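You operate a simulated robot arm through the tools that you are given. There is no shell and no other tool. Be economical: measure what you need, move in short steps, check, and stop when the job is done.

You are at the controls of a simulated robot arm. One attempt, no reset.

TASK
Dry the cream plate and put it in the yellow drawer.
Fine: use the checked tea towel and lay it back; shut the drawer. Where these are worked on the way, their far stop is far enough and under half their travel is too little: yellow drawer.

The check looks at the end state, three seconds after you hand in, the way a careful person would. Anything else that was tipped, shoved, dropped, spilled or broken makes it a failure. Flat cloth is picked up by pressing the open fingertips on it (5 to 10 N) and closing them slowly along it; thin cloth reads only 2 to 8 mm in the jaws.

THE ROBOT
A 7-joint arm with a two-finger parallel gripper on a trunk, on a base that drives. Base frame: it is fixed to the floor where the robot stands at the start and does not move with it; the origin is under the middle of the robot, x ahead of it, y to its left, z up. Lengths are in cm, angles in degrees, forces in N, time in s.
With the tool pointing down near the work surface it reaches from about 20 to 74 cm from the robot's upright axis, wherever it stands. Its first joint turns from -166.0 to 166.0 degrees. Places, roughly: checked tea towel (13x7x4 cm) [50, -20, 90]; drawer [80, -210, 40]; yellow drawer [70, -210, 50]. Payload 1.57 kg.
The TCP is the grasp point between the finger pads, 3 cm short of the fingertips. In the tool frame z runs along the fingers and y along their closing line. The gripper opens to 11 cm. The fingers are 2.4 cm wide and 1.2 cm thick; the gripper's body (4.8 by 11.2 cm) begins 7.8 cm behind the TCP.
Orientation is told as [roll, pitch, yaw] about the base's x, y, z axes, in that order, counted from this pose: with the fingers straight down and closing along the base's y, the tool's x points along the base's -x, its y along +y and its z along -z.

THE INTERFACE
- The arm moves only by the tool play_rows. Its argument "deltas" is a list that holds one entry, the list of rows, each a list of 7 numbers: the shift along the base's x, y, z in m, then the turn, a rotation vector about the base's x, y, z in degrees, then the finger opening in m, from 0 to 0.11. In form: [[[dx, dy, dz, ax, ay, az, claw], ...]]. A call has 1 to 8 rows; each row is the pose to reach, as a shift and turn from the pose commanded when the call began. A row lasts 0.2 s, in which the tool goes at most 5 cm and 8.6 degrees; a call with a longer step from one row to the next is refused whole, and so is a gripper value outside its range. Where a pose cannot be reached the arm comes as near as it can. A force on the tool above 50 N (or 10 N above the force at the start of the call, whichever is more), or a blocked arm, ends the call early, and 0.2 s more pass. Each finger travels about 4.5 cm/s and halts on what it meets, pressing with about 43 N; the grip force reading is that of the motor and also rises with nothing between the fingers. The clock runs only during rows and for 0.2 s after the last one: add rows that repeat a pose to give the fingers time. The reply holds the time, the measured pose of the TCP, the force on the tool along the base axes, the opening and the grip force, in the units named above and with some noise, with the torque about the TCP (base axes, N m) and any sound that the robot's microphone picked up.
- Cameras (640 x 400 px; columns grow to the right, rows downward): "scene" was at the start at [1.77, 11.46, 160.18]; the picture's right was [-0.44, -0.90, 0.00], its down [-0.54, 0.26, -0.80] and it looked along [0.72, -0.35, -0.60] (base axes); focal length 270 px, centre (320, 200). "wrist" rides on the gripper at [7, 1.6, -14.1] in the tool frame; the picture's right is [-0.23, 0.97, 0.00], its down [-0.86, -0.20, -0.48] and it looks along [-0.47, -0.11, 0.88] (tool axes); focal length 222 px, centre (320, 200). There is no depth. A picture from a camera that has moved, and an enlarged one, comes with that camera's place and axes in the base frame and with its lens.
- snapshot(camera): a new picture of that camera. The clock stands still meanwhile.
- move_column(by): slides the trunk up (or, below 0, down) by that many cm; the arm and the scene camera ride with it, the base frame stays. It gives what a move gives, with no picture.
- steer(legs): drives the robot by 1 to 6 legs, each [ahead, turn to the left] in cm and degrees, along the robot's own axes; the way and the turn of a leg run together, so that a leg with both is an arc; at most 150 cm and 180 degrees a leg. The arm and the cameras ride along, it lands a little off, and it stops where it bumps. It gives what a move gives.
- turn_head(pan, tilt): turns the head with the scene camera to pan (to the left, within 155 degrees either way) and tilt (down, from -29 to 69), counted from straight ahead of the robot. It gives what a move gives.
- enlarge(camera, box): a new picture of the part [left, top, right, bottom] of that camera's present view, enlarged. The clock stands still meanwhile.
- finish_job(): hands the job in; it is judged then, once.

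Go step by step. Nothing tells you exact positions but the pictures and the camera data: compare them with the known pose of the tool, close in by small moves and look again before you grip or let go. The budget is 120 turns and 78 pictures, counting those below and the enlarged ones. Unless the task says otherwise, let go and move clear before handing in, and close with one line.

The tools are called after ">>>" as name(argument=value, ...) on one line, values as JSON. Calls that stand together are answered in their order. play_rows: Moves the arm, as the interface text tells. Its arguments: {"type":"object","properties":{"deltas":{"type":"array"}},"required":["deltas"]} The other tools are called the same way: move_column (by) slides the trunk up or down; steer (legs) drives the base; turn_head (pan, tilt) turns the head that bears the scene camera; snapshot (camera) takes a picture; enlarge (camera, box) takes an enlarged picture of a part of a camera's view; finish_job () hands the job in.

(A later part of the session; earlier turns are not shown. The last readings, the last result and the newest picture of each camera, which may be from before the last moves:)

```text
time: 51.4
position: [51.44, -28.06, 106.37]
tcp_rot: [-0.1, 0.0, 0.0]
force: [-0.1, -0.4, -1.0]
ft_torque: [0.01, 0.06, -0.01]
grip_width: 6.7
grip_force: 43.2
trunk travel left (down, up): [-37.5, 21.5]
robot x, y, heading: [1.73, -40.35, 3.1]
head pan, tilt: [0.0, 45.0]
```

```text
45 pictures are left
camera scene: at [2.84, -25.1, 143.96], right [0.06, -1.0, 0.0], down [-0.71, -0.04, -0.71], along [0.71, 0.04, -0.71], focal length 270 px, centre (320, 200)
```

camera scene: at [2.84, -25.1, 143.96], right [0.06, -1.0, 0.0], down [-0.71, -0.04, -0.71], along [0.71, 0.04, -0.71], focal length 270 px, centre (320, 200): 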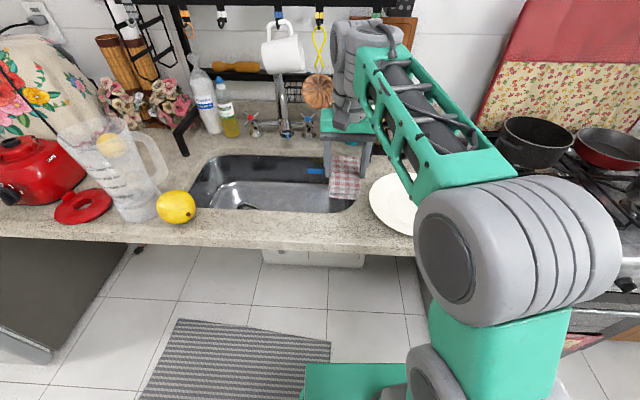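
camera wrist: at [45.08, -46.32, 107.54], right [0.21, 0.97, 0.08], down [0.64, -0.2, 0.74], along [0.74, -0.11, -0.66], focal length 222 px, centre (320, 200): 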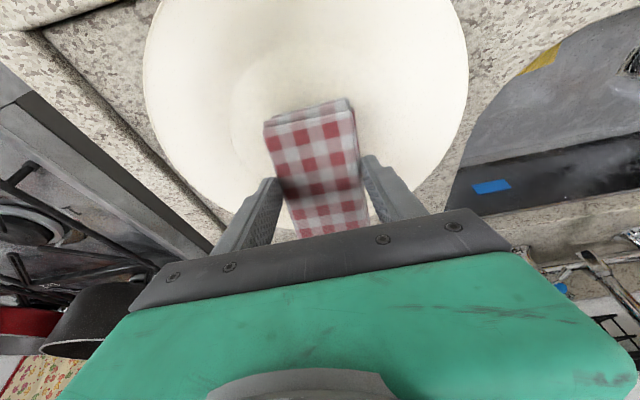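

Plate dry. Now the towel goes back to where it lay: [48, -19.7], yaw 83.

>>> play_rows(deltas=[[[-0.005, 0.01, 0, 0, 0, 8.3, 0.04], [-0.01, 0.02, 0, 0, 0, 16.6, 0.04], [-0.015, 0.03, 0, 0, 0, 24.9, 0.04], [-0.02, 0.04, 0, 0, 0, 33.2, 0.04], [-0.025, 0.055, 0, 0, 0, 41.5, 0.04], [-0.03, 0.07, 0, 0, 0, 49.8, 0.04], [-0.034, 0.084, 0, 0, 0, 58.1, 0.04], [-0.034, 0.084, 0, 0, 0, 66.4, 0.04]]])

>>> play_rows(deltas=[[[0, 0, 0, 0, 0, 8.3, 0.04], [0, 0, 0, 0, 0, 16.6, 0.04], [0, 0, -0.04, 0, 0, 16.6, 0.04], [0, 0, -0.08, 0, 0, 16.6, 0.04], [0, 0, -0.1, 0, 0, 16.6, 0.04], [0, 0, -0.1, 0, 0, 16.6, 0.04]]])

>>> enlarge(camera="scene", box=[230, 130, 390, 250])

```text
time: 53.2
position: [48.23, -19.4, 106.57]
tcp_rot: [0.0, 0.0, 66.5]
force: [0.2, 0.1, -0.6]
ft_torque: [0.0, 0.02, -0.01]
grip_width: 6.68
grip_force: 42.6
trunk travel left (down, up): [-37.5, 21.5]
robot x, y, heading: [1.67, -40.7, 3.3]
head pan, tilt: [0.0, 45.0]
```

```text
time: 54.6
position: [48.01, -19.74, 96.49]
tcp_rot: [-0.1, -0.1, 83.1]
force: [0.5, 0.2, 0.1]
ft_torque: [-0.01, 0.01, 0.01]
grip_width: 6.69
grip_force: 42.6
trunk travel left (down, up): [-37.5, 21.5]
robot x, y, heading: [1.46, -40.31, 3.3]
head pan, tilt: [0.0, 45.0]
```

```text
3.33 times, centred on (310, 190) of scene
camera zoom: at [2.83, -25.09, 143.95], right [0.06, -1.0, 0.0], down [-0.71, -0.04, -0.71], along [0.71, 0.04, -0.71], focal length 901 px, centre (353, 233)
```

zoom: 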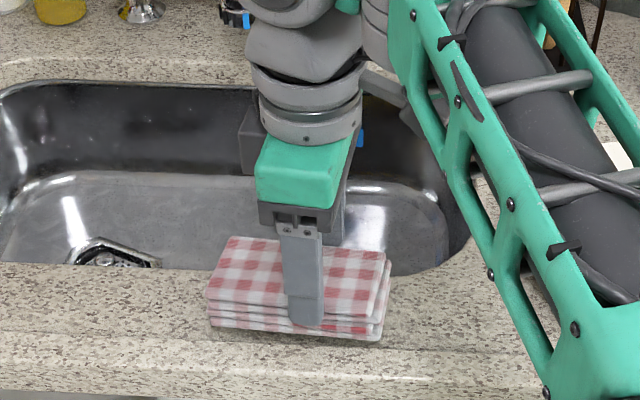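

Above its spot. Lowering slowly to the original height.

>>> play_rows(deltas=[[[0, 0, -0.006, 0, 0, 0, 0.04], [0, 0, -0.01, 0, 0, 0, 0.04], [0, 0, -0.013, 0, 0, 0, 0.04], [0, 0, -0.013, 0, 0, 0, 0.04]]])

```text
time: 55.6
position: [48.15, -19.73, 95.28]
tcp_rot: [-0.1, -0.1, 82.9]
force: [-0.1, 0.4, 8.1]
ft_torque: [0.21, 0.25, -0.01]
grip_width: 6.72
grip_force: 43.0
trunk travel left (down, up): [-37.5, 21.5]
robot x, y, heading: [1.76, -40.13, 3.2]
head pan, tilt: [0.0, 45.0]
```

Towel rests on the counter. I open and rise.

>>> play_rows(deltas=[[[0, 0, 0, 0, 0, 0, 0.06], [0, 0, 0, 0, 0, 0, 0.075], [0, 0, 0, 0, 0, 0, 0.09], [0, 0, 0, 0, 0, 0, 0.1], [0, 0, 0.03, 0, 0, 0, 0.1], [0, 0, 0.07, 0, 0, 0, 0.1], [0, -0.01, 0.11, 0, 0, 0, 0.1], [0, -0.05, 0.13, 0, 0, 0, 0.1]]])

>>> play_rows(deltas=[[[0, -0.03, 0, 0, 0, -8, 0.1], [0, -0.06, 0, 0, 0, -16, 0.1], [0, -0.09, 0, 0, 0, -24, 0.1], [0, -0.12, 0, 0, 0, -32, 0.1], [0, -0.15, 0, 0, 0, -40, 0.1], [0, -0.15, 0, 0, 0, -48, 0.1], [-0.01, -0.15, 0, 0, 0, -56, 0.1], [-0.02, -0.15, 0, 0, 0, -64, 0.1]]])

>>> snapshot(camera="scene")

>>> snapshot(camera="wrist")

```text
time: 57.4
position: [48.07, -24.65, 107.82]
tcp_rot: [0.0, 0.2, 83.0]
force: [-0.1, 0.1, -0.1]
ft_torque: [0.0, 0.01, 0.02]
grip_width: 10.01
grip_force: 0.2
trunk travel left (down, up): [-37.5, 21.5]
robot x, y, heading: [1.53, -40.32, 3.1]
head pan, tilt: [0.0, 45.0]
```

```text
time: 59.2
position: [46.02, -39.69, 108.02]
tcp_rot: [0.0, 0.0, 18.8]
force: [0.3, -0.7, -0.1]
ft_torque: [0.01, 0.02, -0.01]
grip_width: 10.0
grip_force: 0.0
trunk travel left (down, up): [-37.5, 21.5]
robot x, y, heading: [1.96, -40.46, 3.1]
head pan, tilt: [0.0, 45.0]
```

```text
43 pictures are left
camera scene: at [2.82, -25.11, 143.96], right [0.06, -1.0, 0.0], down [-0.71, -0.04, -0.71], along [0.71, 0.04, -0.71], focal length 270 px, centre (320, 200)
```

scene: 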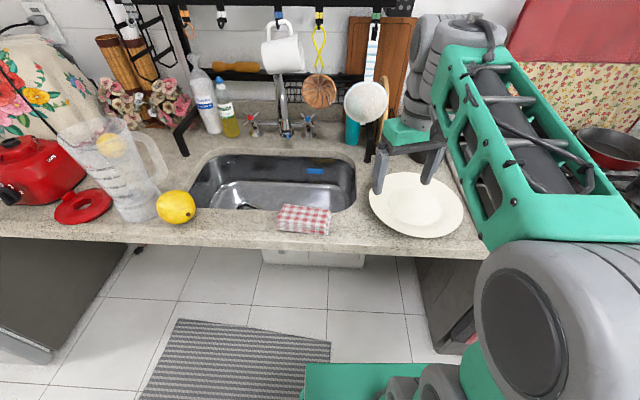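

```text
42 pictures are left
camera wrist: at [38.87, -40.31, 122.32], right [-0.1, 0.99, 0.0], down [0.87, 0.09, 0.48], along [0.48, 0.05, -0.88], focal length 222 px, centre (320, 200)
```

wrist: 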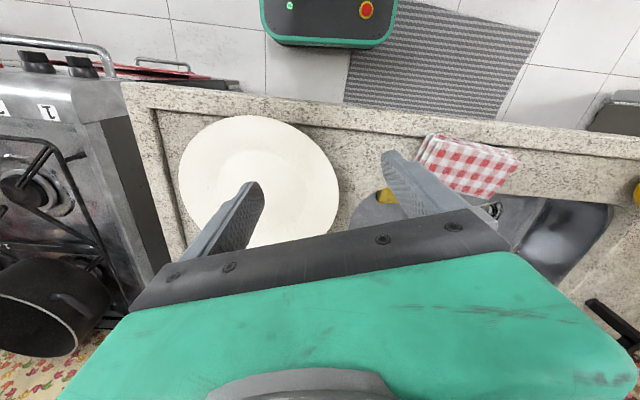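

Plate clean and dry, towel back in place. Next I drive to the drawers with the empty gripper: back off, go along the counter and face the drawer front.

>>> steer(legs=[[-22, 0], [0, -93], [150, 0], [12, 0], [0, 90]])

>>> snapshot(camera="scene")

```text
time: 76.5
position: [31.08, -202.82, 108.22]
tcp_rot: [0.0, -0.1, 19.4]
force: [-0.9, 0.8, 0.0]
ft_torque: [0.03, 0.01, 0.01]
grip_width: 9.98
grip_force: 0.0
trunk travel left (down, up): [-37.5, 21.5]
robot x, y, heading: [-13.56, -204.04, 3.4]
head pan, tilt: [0.0, 45.0]
```

```text
41 pictures are left
camera scene: at [-12.28, -188.64, 143.96], right [0.06, -1.0, 0.0], down [-0.71, -0.04, -0.71], along [0.71, 0.04, -0.71], focal length 270 px, centre (320, 200)
```

scene: 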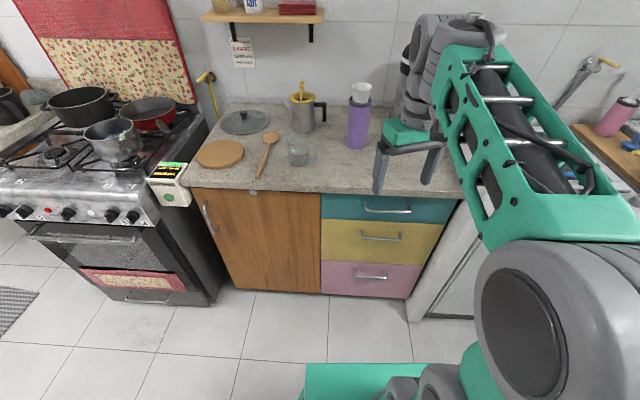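

The yellow drawer is the middle of three, handle near [43, -205.6, 70]. I zoom on it.

>>> enlarge(camera="scene", box=[310, 180, 460, 310])

>>> snapshot(camera="wrist")

```text
3.08 times, centred on (385, 245) of scene
camera zoom: at [-12.28, -188.64, 143.96], right [0.06, -1.0, 0.0], down [-0.71, -0.04, -0.71], along [0.71, 0.04, -0.71], focal length 832 px, centre (120, 62)
```

zoom: 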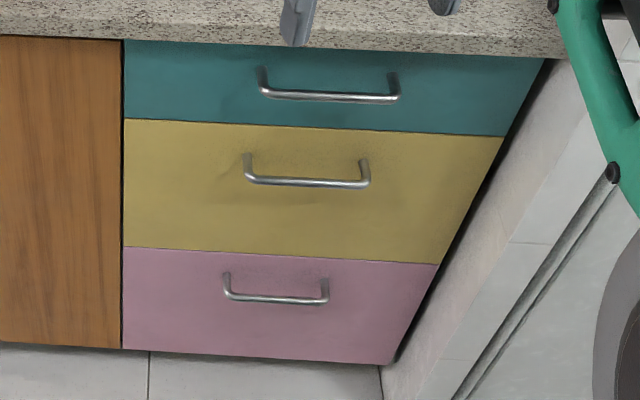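

```text
39 pictures are left
camera wrist: at [23.91, -203.55, 122.32], right [-0.11, 0.99, 0.0], down [0.87, 0.1, 0.48], along [0.48, 0.05, -0.88], focal length 222 px, centre (320, 200)
```

wrist: 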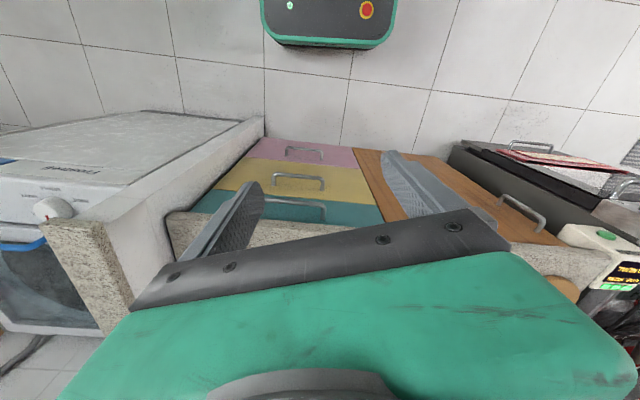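

Triangulating, the drawer front is near x = 55, handle near [53, -208, 58.7], fitting the given place. I lower the trunk and turn the gripper to point forward with the fingers closing vertically.

>>> move_column(by=-20)

>>> play_rows(deltas=[[[0, 0, 0, 0, 0, 8.2, 0.08], [0, -0.005, 0, 0, 0, 16.4, 0.08], [0, -0.01, 0, 0, 0, 24.6, 0.08], [0, -0.015, 0, 0, 0, 32.8, 0.08], [0, -0.02, 0, 0, 0, 41, 0.08], [0, -0.03, 0, 0, 0, 49.2, 0.08], [0, -0.04, 0, 0, 0, 57.4, 0.08], [0, -0.05, 0, 0, 0, 65.6, 0.08]]])

>>> play_rows(deltas=[[[0, 0, 0, 0, 0, 5, 0.08], [0, 0, 0, 0, 0, 5, 0.08]]])

>>> play_rows(deltas=[[[0.005, 0, 0, 0, -8, 0, 0.08], [0.01, 0, 0, 0, -16, 0, 0.08], [0.015, 0, 0, 0, -24, 0, 0.08], [0.02, 0, 0, 0, -32, 0, 0.08], [0.025, 0, -0.01, 0, -40, 0, 0.08], [0.03, 0, -0.02, 0, -48, 0, 0.08], [0.035, 0, -0.03, 0, -56, 0, 0.08], [0.04, 0, -0.04, 0, -64, 0, 0.08]]])

```text
time: 78.6
position: [31.05, -202.82, 88.23]
tcp_rot: [0.0, 0.0, 19.4]
force: [0.2, 0.5, 1.0]
ft_torque: [-0.01, 0.0, -0.02]
grip_width: 10.0
grip_force: 0.0
trunk travel left (down, up): [-17.5, 41.5]
robot x, y, heading: [-13.45, -203.88, 3.4]
head pan, tilt: [0.0, 45.0]
```

```text
time: 80.4
position: [31.16, -207.84, 88.26]
tcp_rot: [0.0, -0.1, 85.2]
force: [-0.5, 0.8, -0.3]
ft_torque: [-0.02, -0.02, 0.0]
grip_width: 8.01
grip_force: 0.0
trunk travel left (down, up): [-17.5, 41.5]
robot x, y, heading: [-13.29, -204.07, 3.6]
head pan, tilt: [0.0, 45.0]
```

```text
time: 81.0
position: [31.14, -207.76, 88.13]
tcp_rot: [0.0, 0.0, 90.1]
force: [0.5, 0.6, 0.0]
ft_torque: [-0.02, -0.02, -0.01]
grip_width: 7.99
grip_force: 0.1
trunk travel left (down, up): [-17.5, 41.5]
robot x, y, heading: [-13.63, -204.2, 3.3]
head pan, tilt: [0.0, 45.0]
```

```text
time: 83.0
position: [35.82, -207.47, 77.8]
tcp_rot: [-56.2, -2.3, 90.5]
force: [0.3, 0.2, 0.4]
ft_torque: [0.02, 0.0, 0.02]
grip_width: 8.01
grip_force: 0.0
trunk travel left (down, up): [-17.5, 41.5]
robot x, y, heading: [-13.5, -203.94, 3.5]
head pan, tilt: [0.0, 45.0]
stopped in row 8: the arm was blocked; the commanded pose is now the measured one
```

The arm was blocked at 56° tilt. Let me look why.

>>> snapshot(camera="scene")

>>> snapshot(camera="wrist")

```text
38 pictures are left
camera scene: at [-11.57, -188.81, 124.01], right [0.06, -1.0, 0.0], down [-0.71, -0.04, -0.7], along [0.7, 0.05, -0.71], focal length 270 px, centre (320, 200)
```

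scene: 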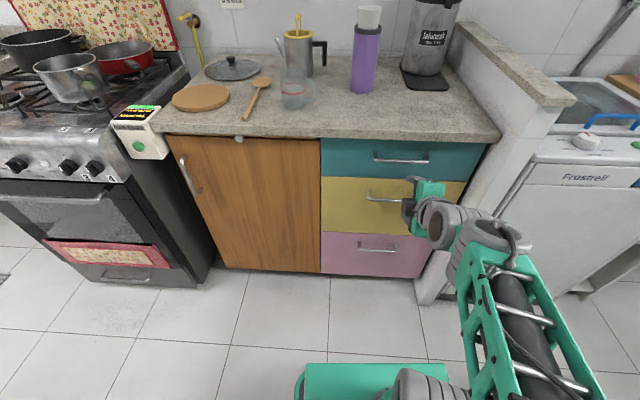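

```text
37 pictures are left
camera wrist: at [23.17, -214.8, 83.98], right [-0.54, 0.26, -0.8], down [-0.29, 0.83, 0.47], along [0.79, 0.49, -0.38], focal length 222 px, centre (320, 200)
```

wrist: 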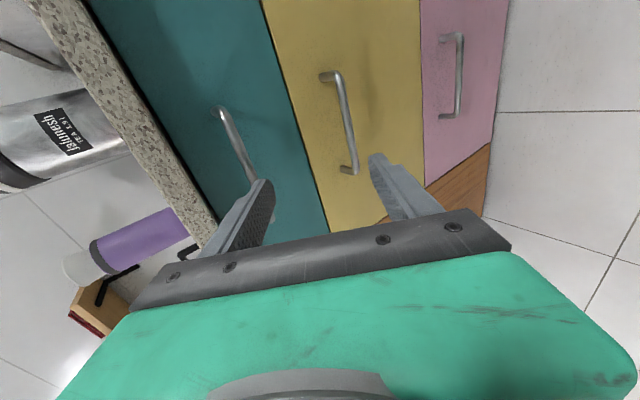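

The lower part of the arm works elbow-low; I move forward while continuing the tilt.

>>> play_rows(deltas=[[[0.01, 0, 0, 0, 0, 0, 0.08], [0.02, 0, 0, 0, -5, 0, 0.08], [0.03, 0, 0, 0, -10, 0, 0.08], [0.04, 0, 0, 0, -16, 0, 0.08], [0.045, 0, -0.02, 0, -22, 0, 0.08], [0.045, 0, -0.04, 0, -28, 0, 0.08], [0.045, 0, -0.06, 0, -34, 0, 0.08], [0.045, 0, -0.08, 0, -34, 0, 0.08]]])

>>> snapshot(camera="wrist")

```text
time: 84.8
position: [39.8, -207.6, 70.31]
tcp_rot: [-90.9, -1.5, 91.5]
force: [0.0, -0.1, -0.5]
ft_torque: [0.01, 0.01, -0.01]
grip_width: 8.0
grip_force: 0.1
trunk travel left (down, up): [-17.5, 41.5]
robot x, y, heading: [-13.58, -203.81, 3.5]
head pan, tilt: [0.0, 45.0]
```

```text
36 pictures are left
camera wrist: at [25.91, -214.87, 68.28], right [0.01, 0.25, -0.97], down [-0.5, 0.84, 0.21], along [0.86, 0.48, 0.14], focal length 222 px, centre (320, 200)
```

wrist: 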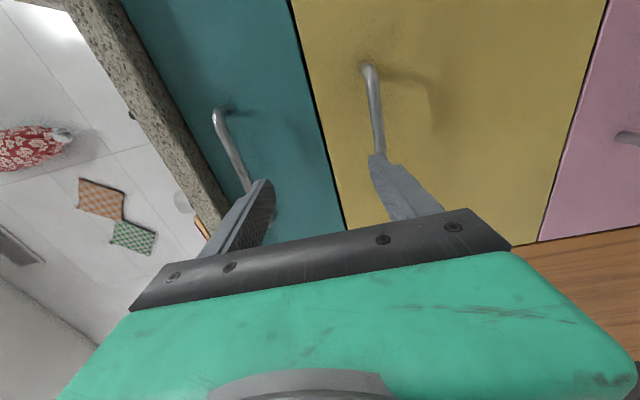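

Gripper is now horizontal. The handle computes to z ≈ 63.7; I lower to it and check.

>>> play_rows(deltas=[[[0, 0.003, -0.03, 0, 0, 0, 0.07], [0, 0.005, -0.066, 0, 0, 0, 0.07], [0.02, 0.005, -0.066, 0, 0, 0, 0.07], [0.05, 0.005, -0.066, 0, 0, 0, 0.07], [0.05, 0.005, -0.066, 0, 0, 0, 0.07]]])

>>> snapshot(camera="wrist")

>>> enlarge(camera="scene", box=[310, 140, 480, 270])

```text
time: 86.0
position: [44.72, -206.87, 63.49]
tcp_rot: [-91.0, -1.5, 91.4]
force: [0.4, 0.6, -0.5]
ft_torque: [0.03, 0.02, 0.01]
grip_width: 7.02
grip_force: 0.1
trunk travel left (down, up): [-17.5, 41.5]
robot x, y, heading: [-13.39, -204.06, 3.6]
head pan, tilt: [0.0, 45.0]
```

```text
35 pictures are left
camera wrist: at [30.87, -214.19, 61.51], right [0.01, 0.25, -0.97], down [-0.5, 0.84, 0.21], along [0.86, 0.49, 0.14], focal length 222 px, centre (320, 200)
```

wrist: 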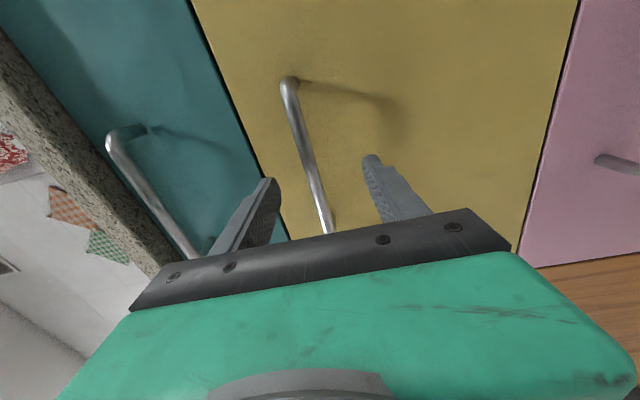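

```text
3.08 times, centred on (395, 205) of scene
camera zoom: at [-12.27, -188.64, 123.96], right [0.06, -1.0, 0.0], down [-0.71, -0.04, -0.71], along [0.71, 0.04, -0.71], focal length 832 px, centre (89, 185)
```

zoom: 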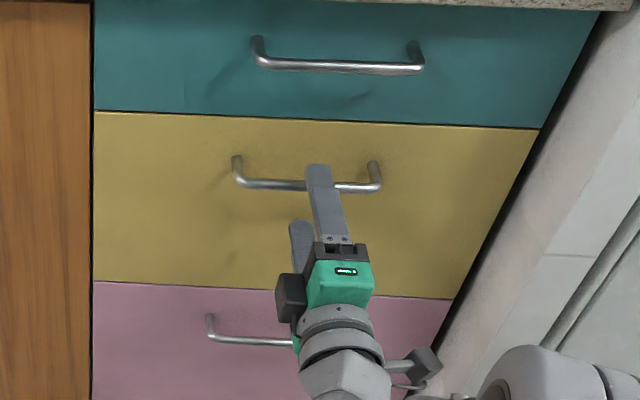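

The bar is between the fingers. I raise 0.8 cm, advance and close on it.

>>> play_rows(deltas=[[[0.01, 0.003, 0.008, 0, 0, 0, 0.06], [0.025, 0.005, 0.008, 0, 0, 0, 0.06], [0.04, 0.005, 0.008, 0, 0, 0, 0.06], [0.05, 0.005, 0.008, 0, 0, 0, 0.06], [0.057, 0.005, 0.008, 0, 0, 0, 0.06], [0.057, 0.005, 0.008, 0, 0, 0, 0.06]]])

>>> snapshot(camera="wrist")

```text
time: 87.0
position: [49.24, -206.22, 64.01]
tcp_rot: [-90.4, -1.6, 91.5]
force: [-29.2, 1.7, 12.4]
ft_torque: [-0.2, 0.54, -0.27]
grip_width: 4.95
grip_force: 0.1
trunk travel left (down, up): [-17.5, 41.5]
robot x, y, heading: [-13.14, -203.88, 3.8]
head pan, tilt: [0.0, 45.0]
stopped in row 5: the force on the tool passed its limit at 67 N (the readings are from after the stop); the commanded pose is now the measured one
```

```text
33 pictures are left
camera wrist: at [35.09, -213.57, 62.28], right [0.0, 0.25, -0.97], down [-0.5, 0.84, 0.22], along [0.87, 0.48, 0.13], focal length 222 px, centre (320, 200)
```

wrist: 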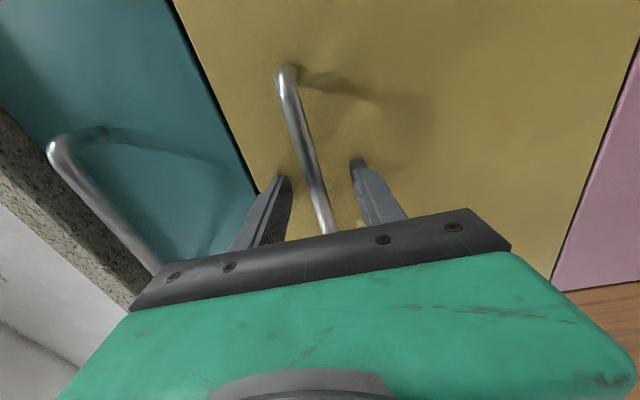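

Tips touched the drawer face (x ≈ 52.3), so the bar is right at the pads. I back off 6 mm and close.

>>> play_rows(deltas=[[[-0.006, 0, 0, 0, 0, 0, 0.05], [-0.006, 0, 0, 0, 0, 0, 0.03], [-0.006, 0, 0, 0, 0, 0, 0.015], [-0.006, 0, 0, 0, 0, 0, 0.0], [-0.006, 0, 0, 0, 0, 0, 0.0], [-0.006, 0, 0, 0, 0, 0, 0.0], [-0.006, 0, 0, 0, 0, 0, 0.0]]])

>>> snapshot(camera="wrist")

```text
time: 88.7
position: [48.74, -206.22, 64.32]
tcp_rot: [-90.3, -1.5, 91.5]
force: [1.9, 0.5, 7.7]
ft_torque: [-0.79, 0.0, 0.01]
grip_width: 1.25
grip_force: 29.2
trunk travel left (down, up): [-17.5, 41.5]
robot x, y, heading: [-13.54, -204.21, 3.8]
head pan, tilt: [0.0, 45.0]
```

```text
32 pictures are left
camera wrist: at [34.73, -213.54, 62.34], right [0.0, 0.25, -0.97], down [-0.5, 0.84, 0.22], along [0.87, 0.48, 0.13], focal length 222 px, centre (320, 200)
```

wrist: 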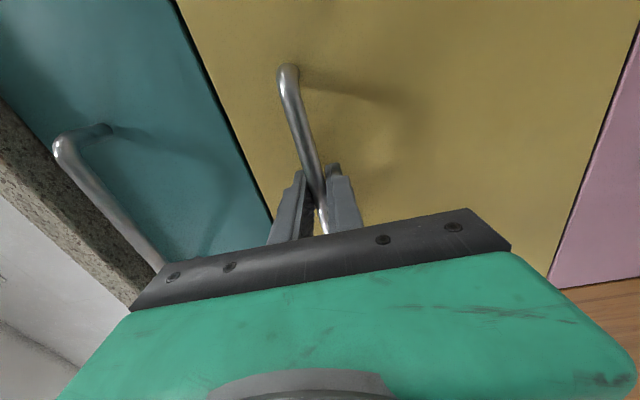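

Bar is gripped (1.25 cm). I pull with the arm first.

>>> play_rows(deltas=[[[-0.01, 0, 0, 0, 0, 0, 0.0], [-0.025, 0, 0, 0, 0, 0, 0.0], [-0.04, 0, 0, 0, 0, 0, 0.0], [-0.055, 0, 0, 0, 0, 0, 0.0], [-0.07, 0, 0, 0, 0, 0, 0.0], [-0.085, 0, 0, 0, 0, 0, 0.0]]])

```text
time: 90.0
position: [40.18, -206.16, 64.16]
tcp_rot: [-90.6, -1.6, 91.4]
force: [1.2, -18.4, 22.5]
ft_torque: [-0.67, 0.08, 0.27]
grip_width: 1.23
grip_force: 29.2
trunk travel left (down, up): [-17.5, 41.5]
robot x, y, heading: [-13.69, -203.84, 3.9]
head pan, tilt: [0.0, 45.0]
```

It slides. I continue by driving back.

>>> steer(legs=[[-15, 0]])

>>> snapshot(camera="scene")

```text
time: 91.4
position: [25.35, -206.84, 64.27]
tcp_rot: [-90.4, -1.6, 91.6]
force: [-2.2, 26.9, 31.7]
ft_torque: [-0.79, 0.11, 0.16]
grip_width: 1.22
grip_force: 29.5
trunk travel left (down, up): [-17.5, 41.5]
robot x, y, heading: [-28.22, -205.19, 3.7]
head pan, tilt: [0.0, 45.0]
```

```text
31 pictures are left
camera scene: at [-27.35, -189.42, 123.94], right [0.06, -1.0, 0.0], down [-0.7, -0.05, -0.71], along [0.71, 0.04, -0.71], focal length 270 px, centre (320, 200)
```

scene: 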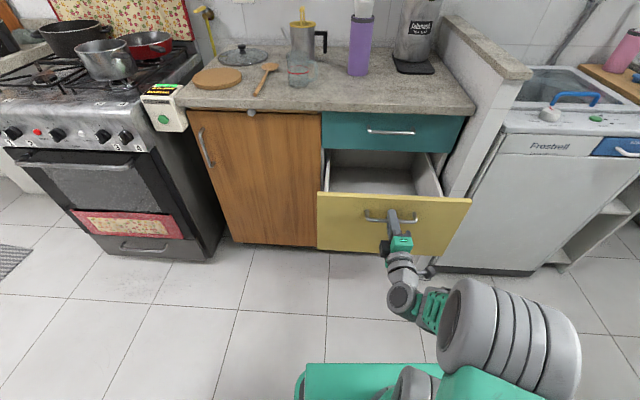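

Drawer is open ~23 cm. I pull on toward the stop.

>>> steer(legs=[[-12, 0]])

>>> snapshot(camera="scene")

```text
time: 92.6
position: [13.88, -207.6, 64.17]
tcp_rot: [-90.4, -1.8, 91.6]
force: [-0.8, 26.3, 15.0]
ft_torque: [-0.74, 0.06, 0.18]
grip_width: 1.23
grip_force: 29.3
trunk travel left (down, up): [-17.5, 41.5]
robot x, y, heading: [-39.84, -206.11, 3.8]
head pan, tilt: [0.0, 45.0]
```

```text
30 pictures are left
camera scene: at [-38.86, -190.2, 123.94], right [0.07, -1.0, 0.0], down [-0.7, -0.05, -0.71], along [0.71, 0.05, -0.71], focal length 270 px, centre (320, 200)
```

scene: 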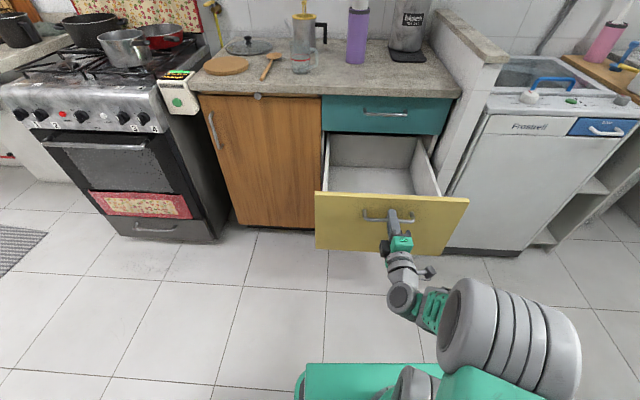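

The drawer stands open about 35 cm, enough. I release the handle, back off, and keep this forward-pointing gripper pose for taking the plate by its near rim.

>>> play_rows(deltas=[[[0, 0, 0, 0, 0, 0, 0.02], [0, 0, 0, 0, 0, 0, 0.04], [0, 0, 0, 0, 0, 0, 0.06], [0, 0, 0, 0, 0, 0, 0.06]]])

>>> steer(legs=[[-10, 0]])

>>> move_column(by=33)

>>> turn_head(pan=0, tilt=40)

>>> snapshot(camera="scene")

```text
time: 93.6
position: [13.89, -207.65, 64.06]
tcp_rot: [-90.4, -1.8, 91.6]
force: [0.3, -0.5, -0.5]
ft_torque: [-0.01, -0.02, -0.01]
grip_width: 5.97
grip_force: 0.1
trunk travel left (down, up): [-17.5, 41.5]
robot x, y, heading: [-40.22, -205.8, 3.9]
head pan, tilt: [0.0, 45.0]
```

```text
time: 94.8
position: [3.94, -208.2, 64.13]
tcp_rot: [-90.5, -1.8, 91.4]
force: [1.0, 0.4, 0.1]
ft_torque: [-0.02, -0.02, -0.04]
grip_width: 6.0
grip_force: 0.1
trunk travel left (down, up): [-17.5, 41.5]
robot x, y, heading: [-49.88, -206.4, 3.9]
head pan, tilt: [0.0, 45.0]
```

```text
time: 98.0
position: [4.09, -208.39, 97.09]
tcp_rot: [-90.4, -1.8, 91.5]
force: [0.0, 0.6, 0.2]
ft_torque: [-0.03, 0.04, 0.01]
grip_width: 6.0
grip_force: 0.1
trunk travel left (down, up): [-50.5, 8.5]
robot x, y, heading: [-50.05, -206.62, 4.0]
head pan, tilt: [0.0, 45.0]
```

```text
time: 98.7
position: [3.93, -208.41, 97.09]
tcp_rot: [-90.4, -1.8, 91.5]
force: [-0.2, 0.7, -0.1]
ft_torque: [0.01, -0.01, -0.01]
grip_width: 5.99
grip_force: 0.0
trunk travel left (down, up): [-50.5, 8.5]
robot x, y, heading: [-49.53, -206.45, 3.7]
head pan, tilt: [0.0, 40.0]
```

```text
29 pictures are left
camera scene: at [-48.26, -191.0, 157.68], right [0.06, -1.0, 0.0], down [-0.64, -0.04, -0.77], along [0.76, 0.05, -0.64], focal length 270 px, centre (320, 200)
```

scene: 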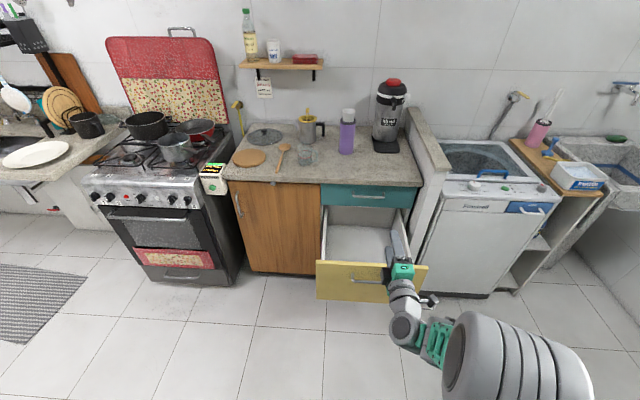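

Drawer stays open. A quick zoom into it to learn its inside.

>>> enlarge(camera="scene", box=[300, 170, 440, 310])

>>> steer(legs=[[0, 86], [150, 0], [10, 0], [0, -90]])

>>> snapshot(camera="scene")

```text
2.86 times, centred on (370, 240) of scene
camera zoom: at [-48.26, -191.0, 157.68], right [0.06, -1.0, 0.0], down [-0.64, -0.04, -0.77], along [0.76, 0.05, -0.64], focal length 772 px, centre (177, 86)
```

zoom: 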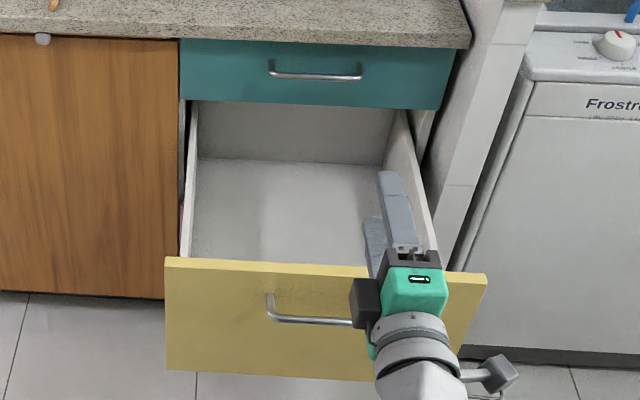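

```text
time: 114.5
position: [6.29, -46.15, 97.15]
tcp_rot: [-90.4, -1.7, 89.0]
force: [-0.1, 1.0, -1.4]
ft_torque: [-0.01, 0.02, -0.03]
grip_width: 6.01
grip_force: 0.1
trunk travel left (down, up): [-50.5, 8.5]
robot x, y, heading: [-47.36, -41.26, 1.3]
head pan, tilt: [0.0, 40.0]
```

```text
27 pictures are left
camera scene: at [-45.14, -26.38, 157.69], right [0.02, -1.0, 0.0], down [-0.64, -0.01, -0.77], along [0.77, 0.02, -0.64], focal length 270 px, centre (320, 200)
```

scene: 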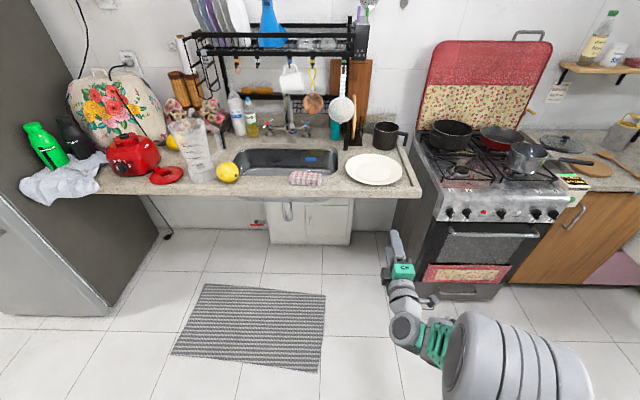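

I see the clean plate ahead. I drive forward so that the fingertips stop just short of the plate's near rim.

>>> steer(legs=[[31, 0]])

>>> snapshot(camera="wrist")

>>> enlarge(camera="scene", box=[300, 140, 480, 270])

```text
time: 116.6
position: [37.35, -45.84, 97.04]
tcp_rot: [-90.4, -1.8, 88.5]
force: [-0.3, 0.3, 0.3]
ft_torque: [-0.01, -0.04, -0.01]
grip_width: 6.0
grip_force: 0.0
trunk travel left (down, up): [-50.5, 8.5]
robot x, y, heading: [-16.42, -41.28, 0.7]
head pan, tilt: [0.0, 40.0]
```

```text
26 pictures are left
camera wrist: at [23.05, -52.43, 95.23], right [0.01, 0.26, -0.97], down [-0.46, 0.86, 0.22], along [0.89, 0.44, 0.13], focal length 222 px, centre (320, 200)
```

wrist: 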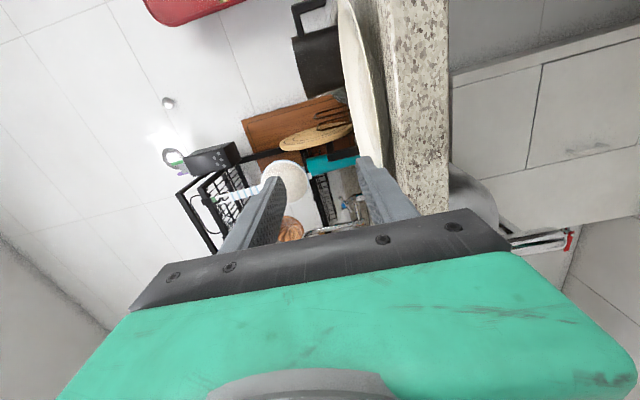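

```text
3.08 times, centred on (390, 205) of scene
camera zoom: at [-13.91, -25.86, 157.68], right [0.01, -1.0, 0.0], down [-0.64, -0.01, -0.77], along [0.77, 0.01, -0.64], focal length 832 px, centre (105, 185)
```

zoom: 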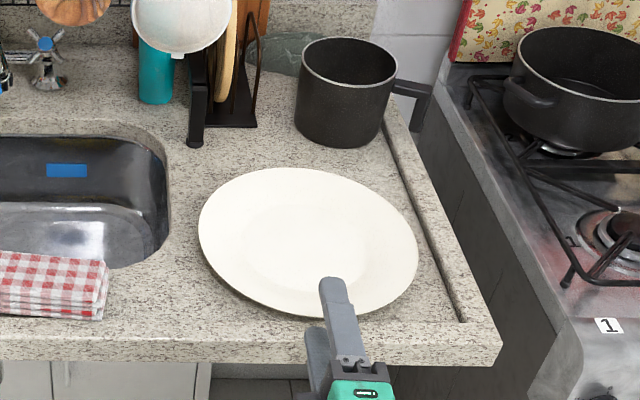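

The wrist camera sees the plate edge-on; I enlarge it to judge the gap under the rim.

>>> enlarge(camera="wrist", box=[290, 0, 470, 180])

```text
2.22 times, centred on (380, 90) of wrist
camera zoom: at [23.05, -52.43, 95.23], right [0.01, 0.26, -0.97], down [-0.46, 0.86, 0.22], along [0.89, 0.44, 0.13], focal length 494 px, centre (187, 444)
```

zoom: 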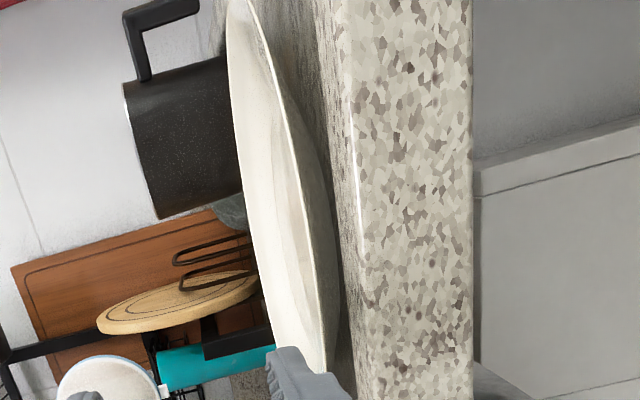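

The rim clearance is only about 1 cm, too little for a 1.2 cm finger. I will first draw the plate 6 cm toward me so its rim overhangs the counter front: closed fingertips, tilted 45°, hooked in the well.

>>> play_rows(deltas=[[[0, 0, 0.03, 0, 0, 0, 0.04], [0.01, -0.003, 0.05, 0, 8, 0, 0.02], [0.03, -0.006, 0.05, 0, 16, 0, 0.01], [0.05, -0.01, 0.05, 0, 24, 0, 0.0], [0.07, -0.014, 0.05, 0, 32, 0, 0.0], [0.09, -0.018, 0.05, 0, 40, 0, 0.0], [0.11, -0.018, 0.05, 0, 45, 0, 0.0], [0.13, -0.018, 0.02, 0, 45, 0, 0.0]]])

>>> enlarge(camera="scene", box=[300, 140, 480, 270])

>>> snapshot(camera="wrist")

```text
time: 118.4
position: [50.28, -47.76, 99.07]
tcp_rot: [-45.3, -0.4, 87.8]
force: [-0.6, 0.9, -0.3]
ft_torque: [0.0, 0.01, 0.03]
grip_width: 0.0
grip_force: 21.1
trunk travel left (down, up): [-50.5, 8.5]
robot x, y, heading: [-16.15, -41.33, 0.9]
head pan, tilt: [0.0, 40.0]
```

```text
3.08 times, centred on (390, 205) of scene
camera zoom: at [-13.89, -25.86, 157.69], right [0.01, -1.0, 0.0], down [-0.64, -0.01, -0.77], along [0.77, 0.01, -0.64], focal length 832 px, centre (105, 185)
```

zoom: 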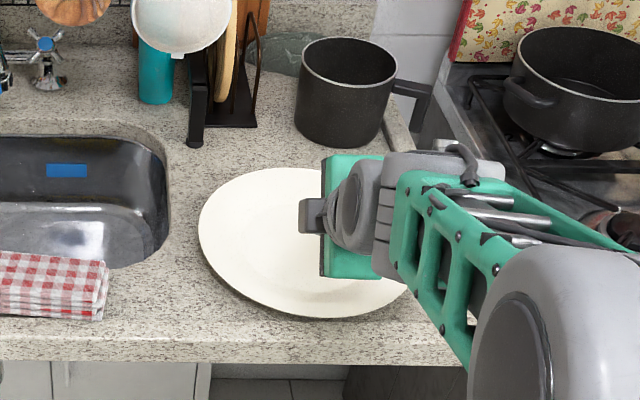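

```text
22 pictures are left
camera wrist: at [38.78, -54.34, 107.79], right [-0.67, 0.26, -0.69], down [-0.17, 0.86, 0.48], along [0.72, 0.44, -0.54], focal length 222 px, centre (320, 200)
```

wrist: 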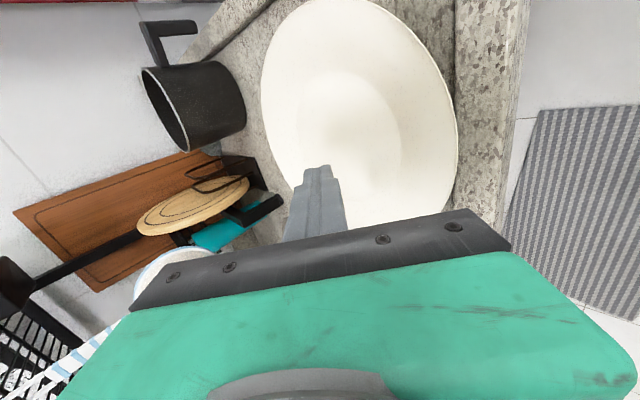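

Plate centre about [56.8, -48.3]. I lower the tips into the well until light contact.

>>> play_rows(deltas=[[[0.01, -0.005, -0.03, 0, 0, 0, 0.0], [0.01, -0.005, -0.05, 0, 0, 0, 0.0], [0.01, -0.005, -0.055, 0, 0, 0, 0.0], [0.01, -0.005, -0.058, 0, 0, 0, 0.0], [0.01, -0.005, -0.058, 0, 0, 0, 0.0]]])

```text
time: 119.6
position: [51.42, -48.17, 93.29]
tcp_rot: [-45.3, -0.3, 87.9]
force: [0.0, -0.6, -0.1]
ft_torque: [-0.04, 0.02, 0.01]
grip_width: 0.0
grip_force: 21.5
trunk travel left (down, up): [-50.5, 8.5]
robot x, y, heading: [-16.28, -41.4, 0.6]
head pan, tilt: [0.0, 40.0]
```

>>> play_rows(deltas=[[[0, 0, -0.002, 0, 0, 0, 0.0], [0, 0, -0.004, 0, 0, 0, 0.0], [0, 0, -0.004, 0, 0, 0, 0.0]]])

>>> play_rows(deltas=[[[0, 0, -0.002, 0, 0, 0, 0.0], [0, 0, -0.003, 0, 0, 0, 0.0], [0, 0, -0.003, 0, 0, 0, 0.0]]])

```text
time: 120.4
position: [51.4, -48.17, 92.78]
tcp_rot: [-45.5, -0.3, 87.8]
force: [-0.9, -0.3, 0.2]
ft_torque: [-0.02, -0.05, -0.01]
grip_width: 0.0
grip_force: 21.9
trunk travel left (down, up): [-50.5, 8.5]
robot x, y, heading: [-16.07, -41.17, 0.8]
head pan, tilt: [0.0, 40.0]
```

```text
time: 121.2
position: [51.41, -48.17, 92.61]
tcp_rot: [-45.5, -0.3, 87.8]
force: [0.0, -0.1, -1.1]
ft_torque: [-0.01, -0.01, -0.01]
grip_width: 0.02
grip_force: 21.2
trunk travel left (down, up): [-50.5, 8.5]
robot x, y, heading: [-16.34, -41.34, 0.8]
head pan, tilt: [0.0, 40.0]
```

>>> play_rows(deltas=[[[0, 0, -0.003, 0, 0, 0, 0.0], [0, 0, -0.006, 0, 0, 0, 0.0], [0, 0, -0.006, 0, 0, 0, 0.0]]])

```text
time: 122.0
position: [51.46, -48.16, 92.34]
tcp_rot: [-45.8, -0.4, 87.8]
force: [-5.2, -0.3, 18.4]
ft_torque: [-0.01, -0.15, 0.02]
grip_width: 0.0
grip_force: 21.2
trunk travel left (down, up): [-50.5, 8.5]
robot x, y, heading: [-16.31, -41.14, 0.7]
head pan, tilt: [0.0, 40.0]
```

Contact at 18 N. I ease slightly and pull the plate toward me 6 cm.

>>> play_rows(deltas=[[[-0.008, 0, 0.0, 0, 0, 0, 0.0], [-0.018, 0, 0.0, 0, 0, 0, 0.0], [-0.028, 0, 0.0, 0, 0, 0, 0.0], [-0.038, 0, 0.0, 0, 0, 0, 0.0], [-0.048, 0, 0.0, 0, 0, 0, 0.0], [-0.058, 0, 0.0, 0, 0, 0, 0.0]]])

>>> enlarge(camera="scene", box=[300, 140, 480, 270])

```text
time: 123.4
position: [45.96, -48.28, 93.15]
tcp_rot: [-46.8, 0.0, 87.8]
force: [12.2, 1.7, 42.6]
ft_torque: [-0.08, -0.96, 0.03]
grip_width: 0.02
grip_force: 21.1
trunk travel left (down, up): [-50.5, 8.5]
robot x, y, heading: [-15.77, -41.28, 0.6]
head pan, tilt: [0.0, 40.0]
```

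```text
3.08 times, centred on (390, 205) of scene
camera zoom: at [-14.24, -25.8, 157.73], right [0.01, -1.0, 0.0], down [-0.64, -0.01, -0.77], along [0.77, 0.01, -0.64], focal length 832 px, centre (105, 185)
```

zoom: 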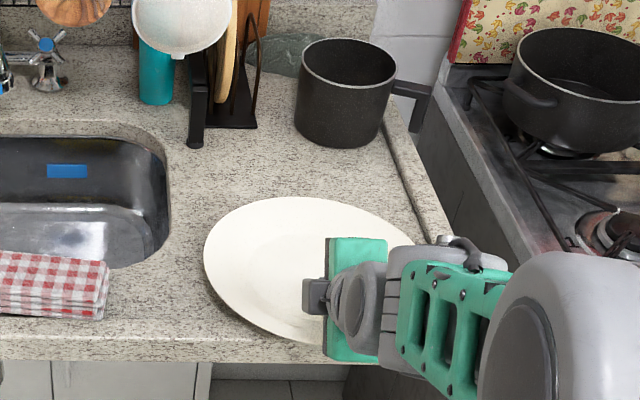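

The plate moved ~5–6 cm; near edge ≈ x 40. The press has grown, so I ease it and pull 2 cm more.

>>> play_rows(deltas=[[[0, 0, 0.004, 0, 0, 0, 0.0], [-0.01, 0, 0.004, 0, 0, 0, 0.0], [-0.02, 0, 0.004, 0, 0, 0, 0.0], [-0.025, 0, 0.004, 0, 0, 0, 0.0]]])

>>> snapshot(camera="wrist")

```text
time: 124.4
position: [43.62, -48.26, 93.33]
tcp_rot: [-46.7, -0.1, 87.7]
force: [17.0, -0.4, 37.7]
ft_torque: [-0.1, -1.06, 0.01]
grip_width: 0.0
grip_force: 21.6
trunk travel left (down, up): [-50.5, 8.5]
robot x, y, heading: [-16.06, -41.1, 0.9]
head pan, tilt: [0.0, 40.0]
```

```text
20 pictures are left
camera wrist: at [31.9, -54.78, 101.86], right [-0.66, 0.25, -0.71], down [-0.18, 0.86, 0.48], along [0.73, 0.44, -0.52], focal length 222 px, centre (320, 200)
```

wrist: 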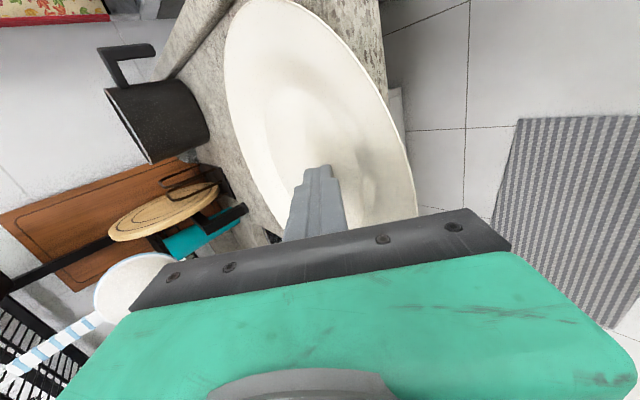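

Plate now overhangs the front. I lift off, return to a near-horizontal gripper in front of the rim.

>>> play_rows(deltas=[[[0, 0, 0.02, 0, 0, 0, 0.0], [0, 0, 0.06, 0, 0, 0, 0.0], [-0.04, 0, 0.07, 0, -6, 0, 0.02], [-0.08, 0, 0.07, 0, -12, 0, 0.04], [-0.12, 0, 0.06, 0, -18, 0, 0.06], [-0.13, 0, 0.04, 0, -24, 0, 0.06], [-0.14, 0, 0.02, 0, -30, 0, 0.06], [-0.14, 0, 0.0, 0, -36, 0, 0.06]]])

>>> snapshot(camera="wrist")

>>> enlarge(camera="scene", box=[300, 150, 480, 280])

```text
time: 126.2
position: [28.97, -48.26, 92.54]
tcp_rot: [-81.5, -1.6, 88.1]
force: [-0.6, -0.6, -0.1]
ft_torque: [-0.02, -0.01, -0.01]
grip_width: 6.0
grip_force: 0.0
trunk travel left (down, up): [-50.5, 8.5]
robot x, y, heading: [-16.35, -41.11, 0.8]
head pan, tilt: [0.0, 40.0]
```

```text
19 pictures are left
camera wrist: at [14.6, -54.81, 92.85], right [-0.14, 0.26, -0.96], down [-0.42, 0.86, 0.29], along [0.9, 0.44, -0.01], focal length 222 px, centre (320, 200)
```

wrist: 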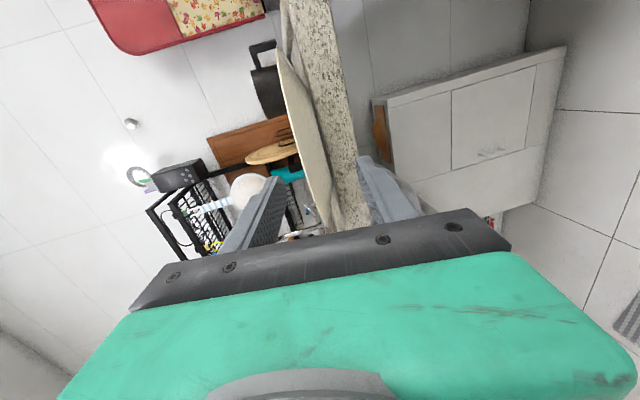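

```text
3.08 times, centred on (390, 215) of scene
camera zoom: at [-13.87, -25.94, 157.7], right [0.01, -1.0, 0.0], down [-0.64, -0.01, -0.77], along [0.77, 0.01, -0.64], focal length 832 px, centre (105, 154)
```

zoom: 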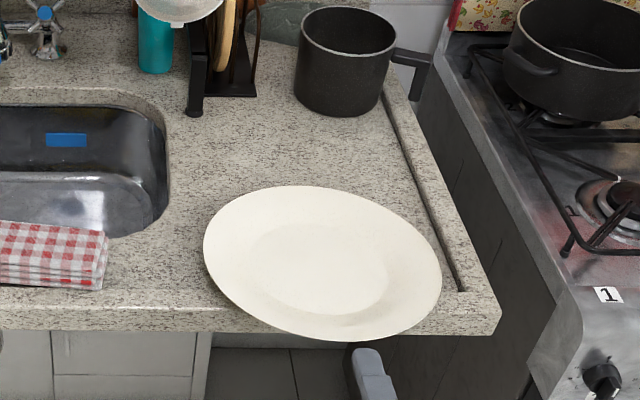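

>>> enlarge(camera="wrist", box=[230, 90, 410, 240])

```text
2.67 times, centred on (320, 165) of wrist
camera zoom: at [14.6, -54.81, 92.85], right [-0.14, 0.26, -0.96], down [-0.42, 0.86, 0.29], along [0.9, 0.44, -0.01], focal length 592 px, centre (320, 293)
```

zoom: 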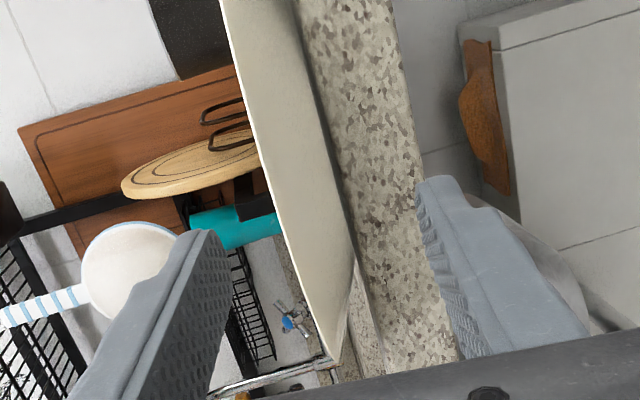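

The near rim is at about x 37.3, z 93. I advance so the pads take about 3 cm of rim, staying clear of the counter face.

>>> play_rows(deltas=[[[0.02, 0, 0.004, 0, 0, 0, 0.055], [0.045, 0, 0.004, 0, 0, 0, 0.05], [0.065, 0, 0.004, 0, 0, 0, 0.05], [0.085, 0, 0.004, 0, 0, 0, 0.05], [0.085, 0, 0.004, 0, 0, 0, 0.05]]])

>>> enlarge(camera="wrist", box=[230, 90, 410, 240])

```text
time: 127.4
position: [37.79, -48.16, 92.9]
tcp_rot: [-81.4, -1.5, 88.4]
force: [0.0, 0.0, 1.0]
ft_torque: [-0.01, -0.01, 0.0]
grip_width: 5.02
grip_force: 0.0
trunk travel left (down, up): [-50.5, 8.5]
robot x, y, heading: [-16.11, -41.27, 0.5]
head pan, tilt: [0.0, 40.0]
```

```text
2.67 times, centred on (320, 165) of wrist
camera zoom: at [23.31, -54.68, 93.27], right [-0.14, 0.26, -0.96], down [-0.42, 0.86, 0.29], along [0.9, 0.44, -0.01], focal length 592 px, centre (320, 293)
```

zoom: 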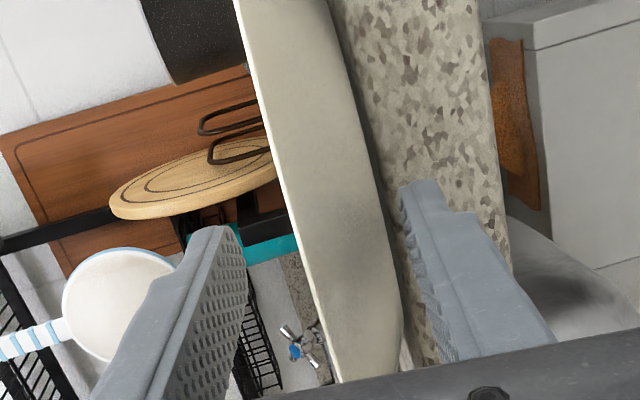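

The rim is between the pads. Closing slowly.

>>> play_rows(deltas=[[[0, 0, 0, 0, 0, 0, 0.04], [0, 0, 0, 0, 0, 0, 0.03], [0, 0, 0, 0, 0, 0, 0.02], [0, 0, 0, 0, 0, 0, 0.01], [0, 0, 0, 0, 0, 0, 0.0], [0, 0, 0, 0, 0, 0, 0.0], [0, 0, 0, 0, 0, 0, 0.0]]])

>>> enlarge(camera="wrist", box=[230, 90, 410, 240])

```text
time: 129.0
position: [37.69, -48.15, 92.84]
tcp_rot: [-81.3, -1.6, 88.3]
force: [0.4, -0.9, -4.4]
ft_torque: [0.02, 0.5, 0.01]
grip_width: 0.55
grip_force: 25.6
trunk travel left (down, up): [-50.5, 8.5]
robot x, y, heading: [-16.16, -41.17, 0.9]
head pan, tilt: [0.0, 40.0]
```

```text
2.67 times, centred on (320, 165) of wrist
camera zoom: at [23.29, -54.68, 93.25], right [-0.14, 0.26, -0.96], down [-0.42, 0.86, 0.29], along [0.9, 0.44, -0.01], focal length 592 px, centre (320, 293)
```

zoom: 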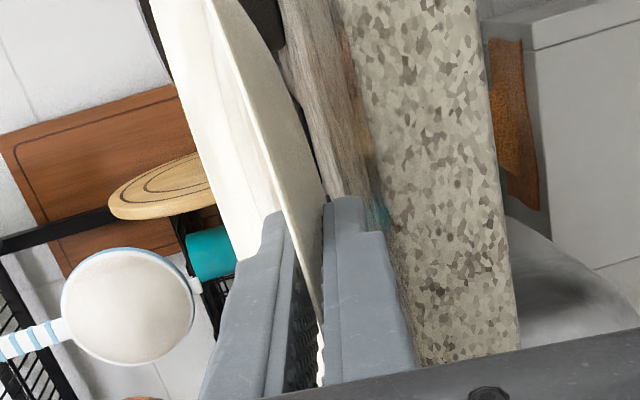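

The plate is held by the rim and the wrist carries about 4.4 N, so it is practically lifted. I raise it and check.

>>> play_rows(deltas=[[[0, 0, 0.01, 0, 0, 0, 0.0], [0, 0, 0.025, 0, 0, 0, 0.0], [0, 0, 0.045, 0, 0, 0, 0.0], [-0.01, 0, 0.07, 0, 0, 0, 0.0], [-0.03, 0, 0.09, 0, 0, 0, 0.0], [-0.04, 0, 0.1, 0, 0, 0, 0.0]]])

>>> snapshot(camera="scene")

```text
time: 130.4
position: [33.69, -46.53, 101.81]
tcp_rot: [-80.2, -2.1, 90.4]
force: [0.1, -0.2, -4.7]
ft_torque: [-0.06, 0.51, -0.01]
grip_width: 0.57
grip_force: 25.3
trunk travel left (down, up): [-50.5, 8.5]
robot x, y, heading: [-16.02, -41.28, 0.8]
head pan, tilt: [0.0, 40.0]
```

```text
14 pictures are left
camera scene: at [-13.9, -25.84, 157.68], right [0.01, -1.0, 0.0], down [-0.64, -0.01, -0.77], along [0.77, 0.01, -0.64], focal length 270 px, centre (320, 200)
```

scene: 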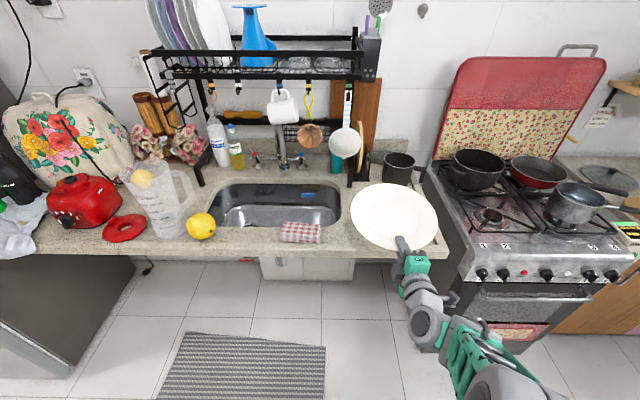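

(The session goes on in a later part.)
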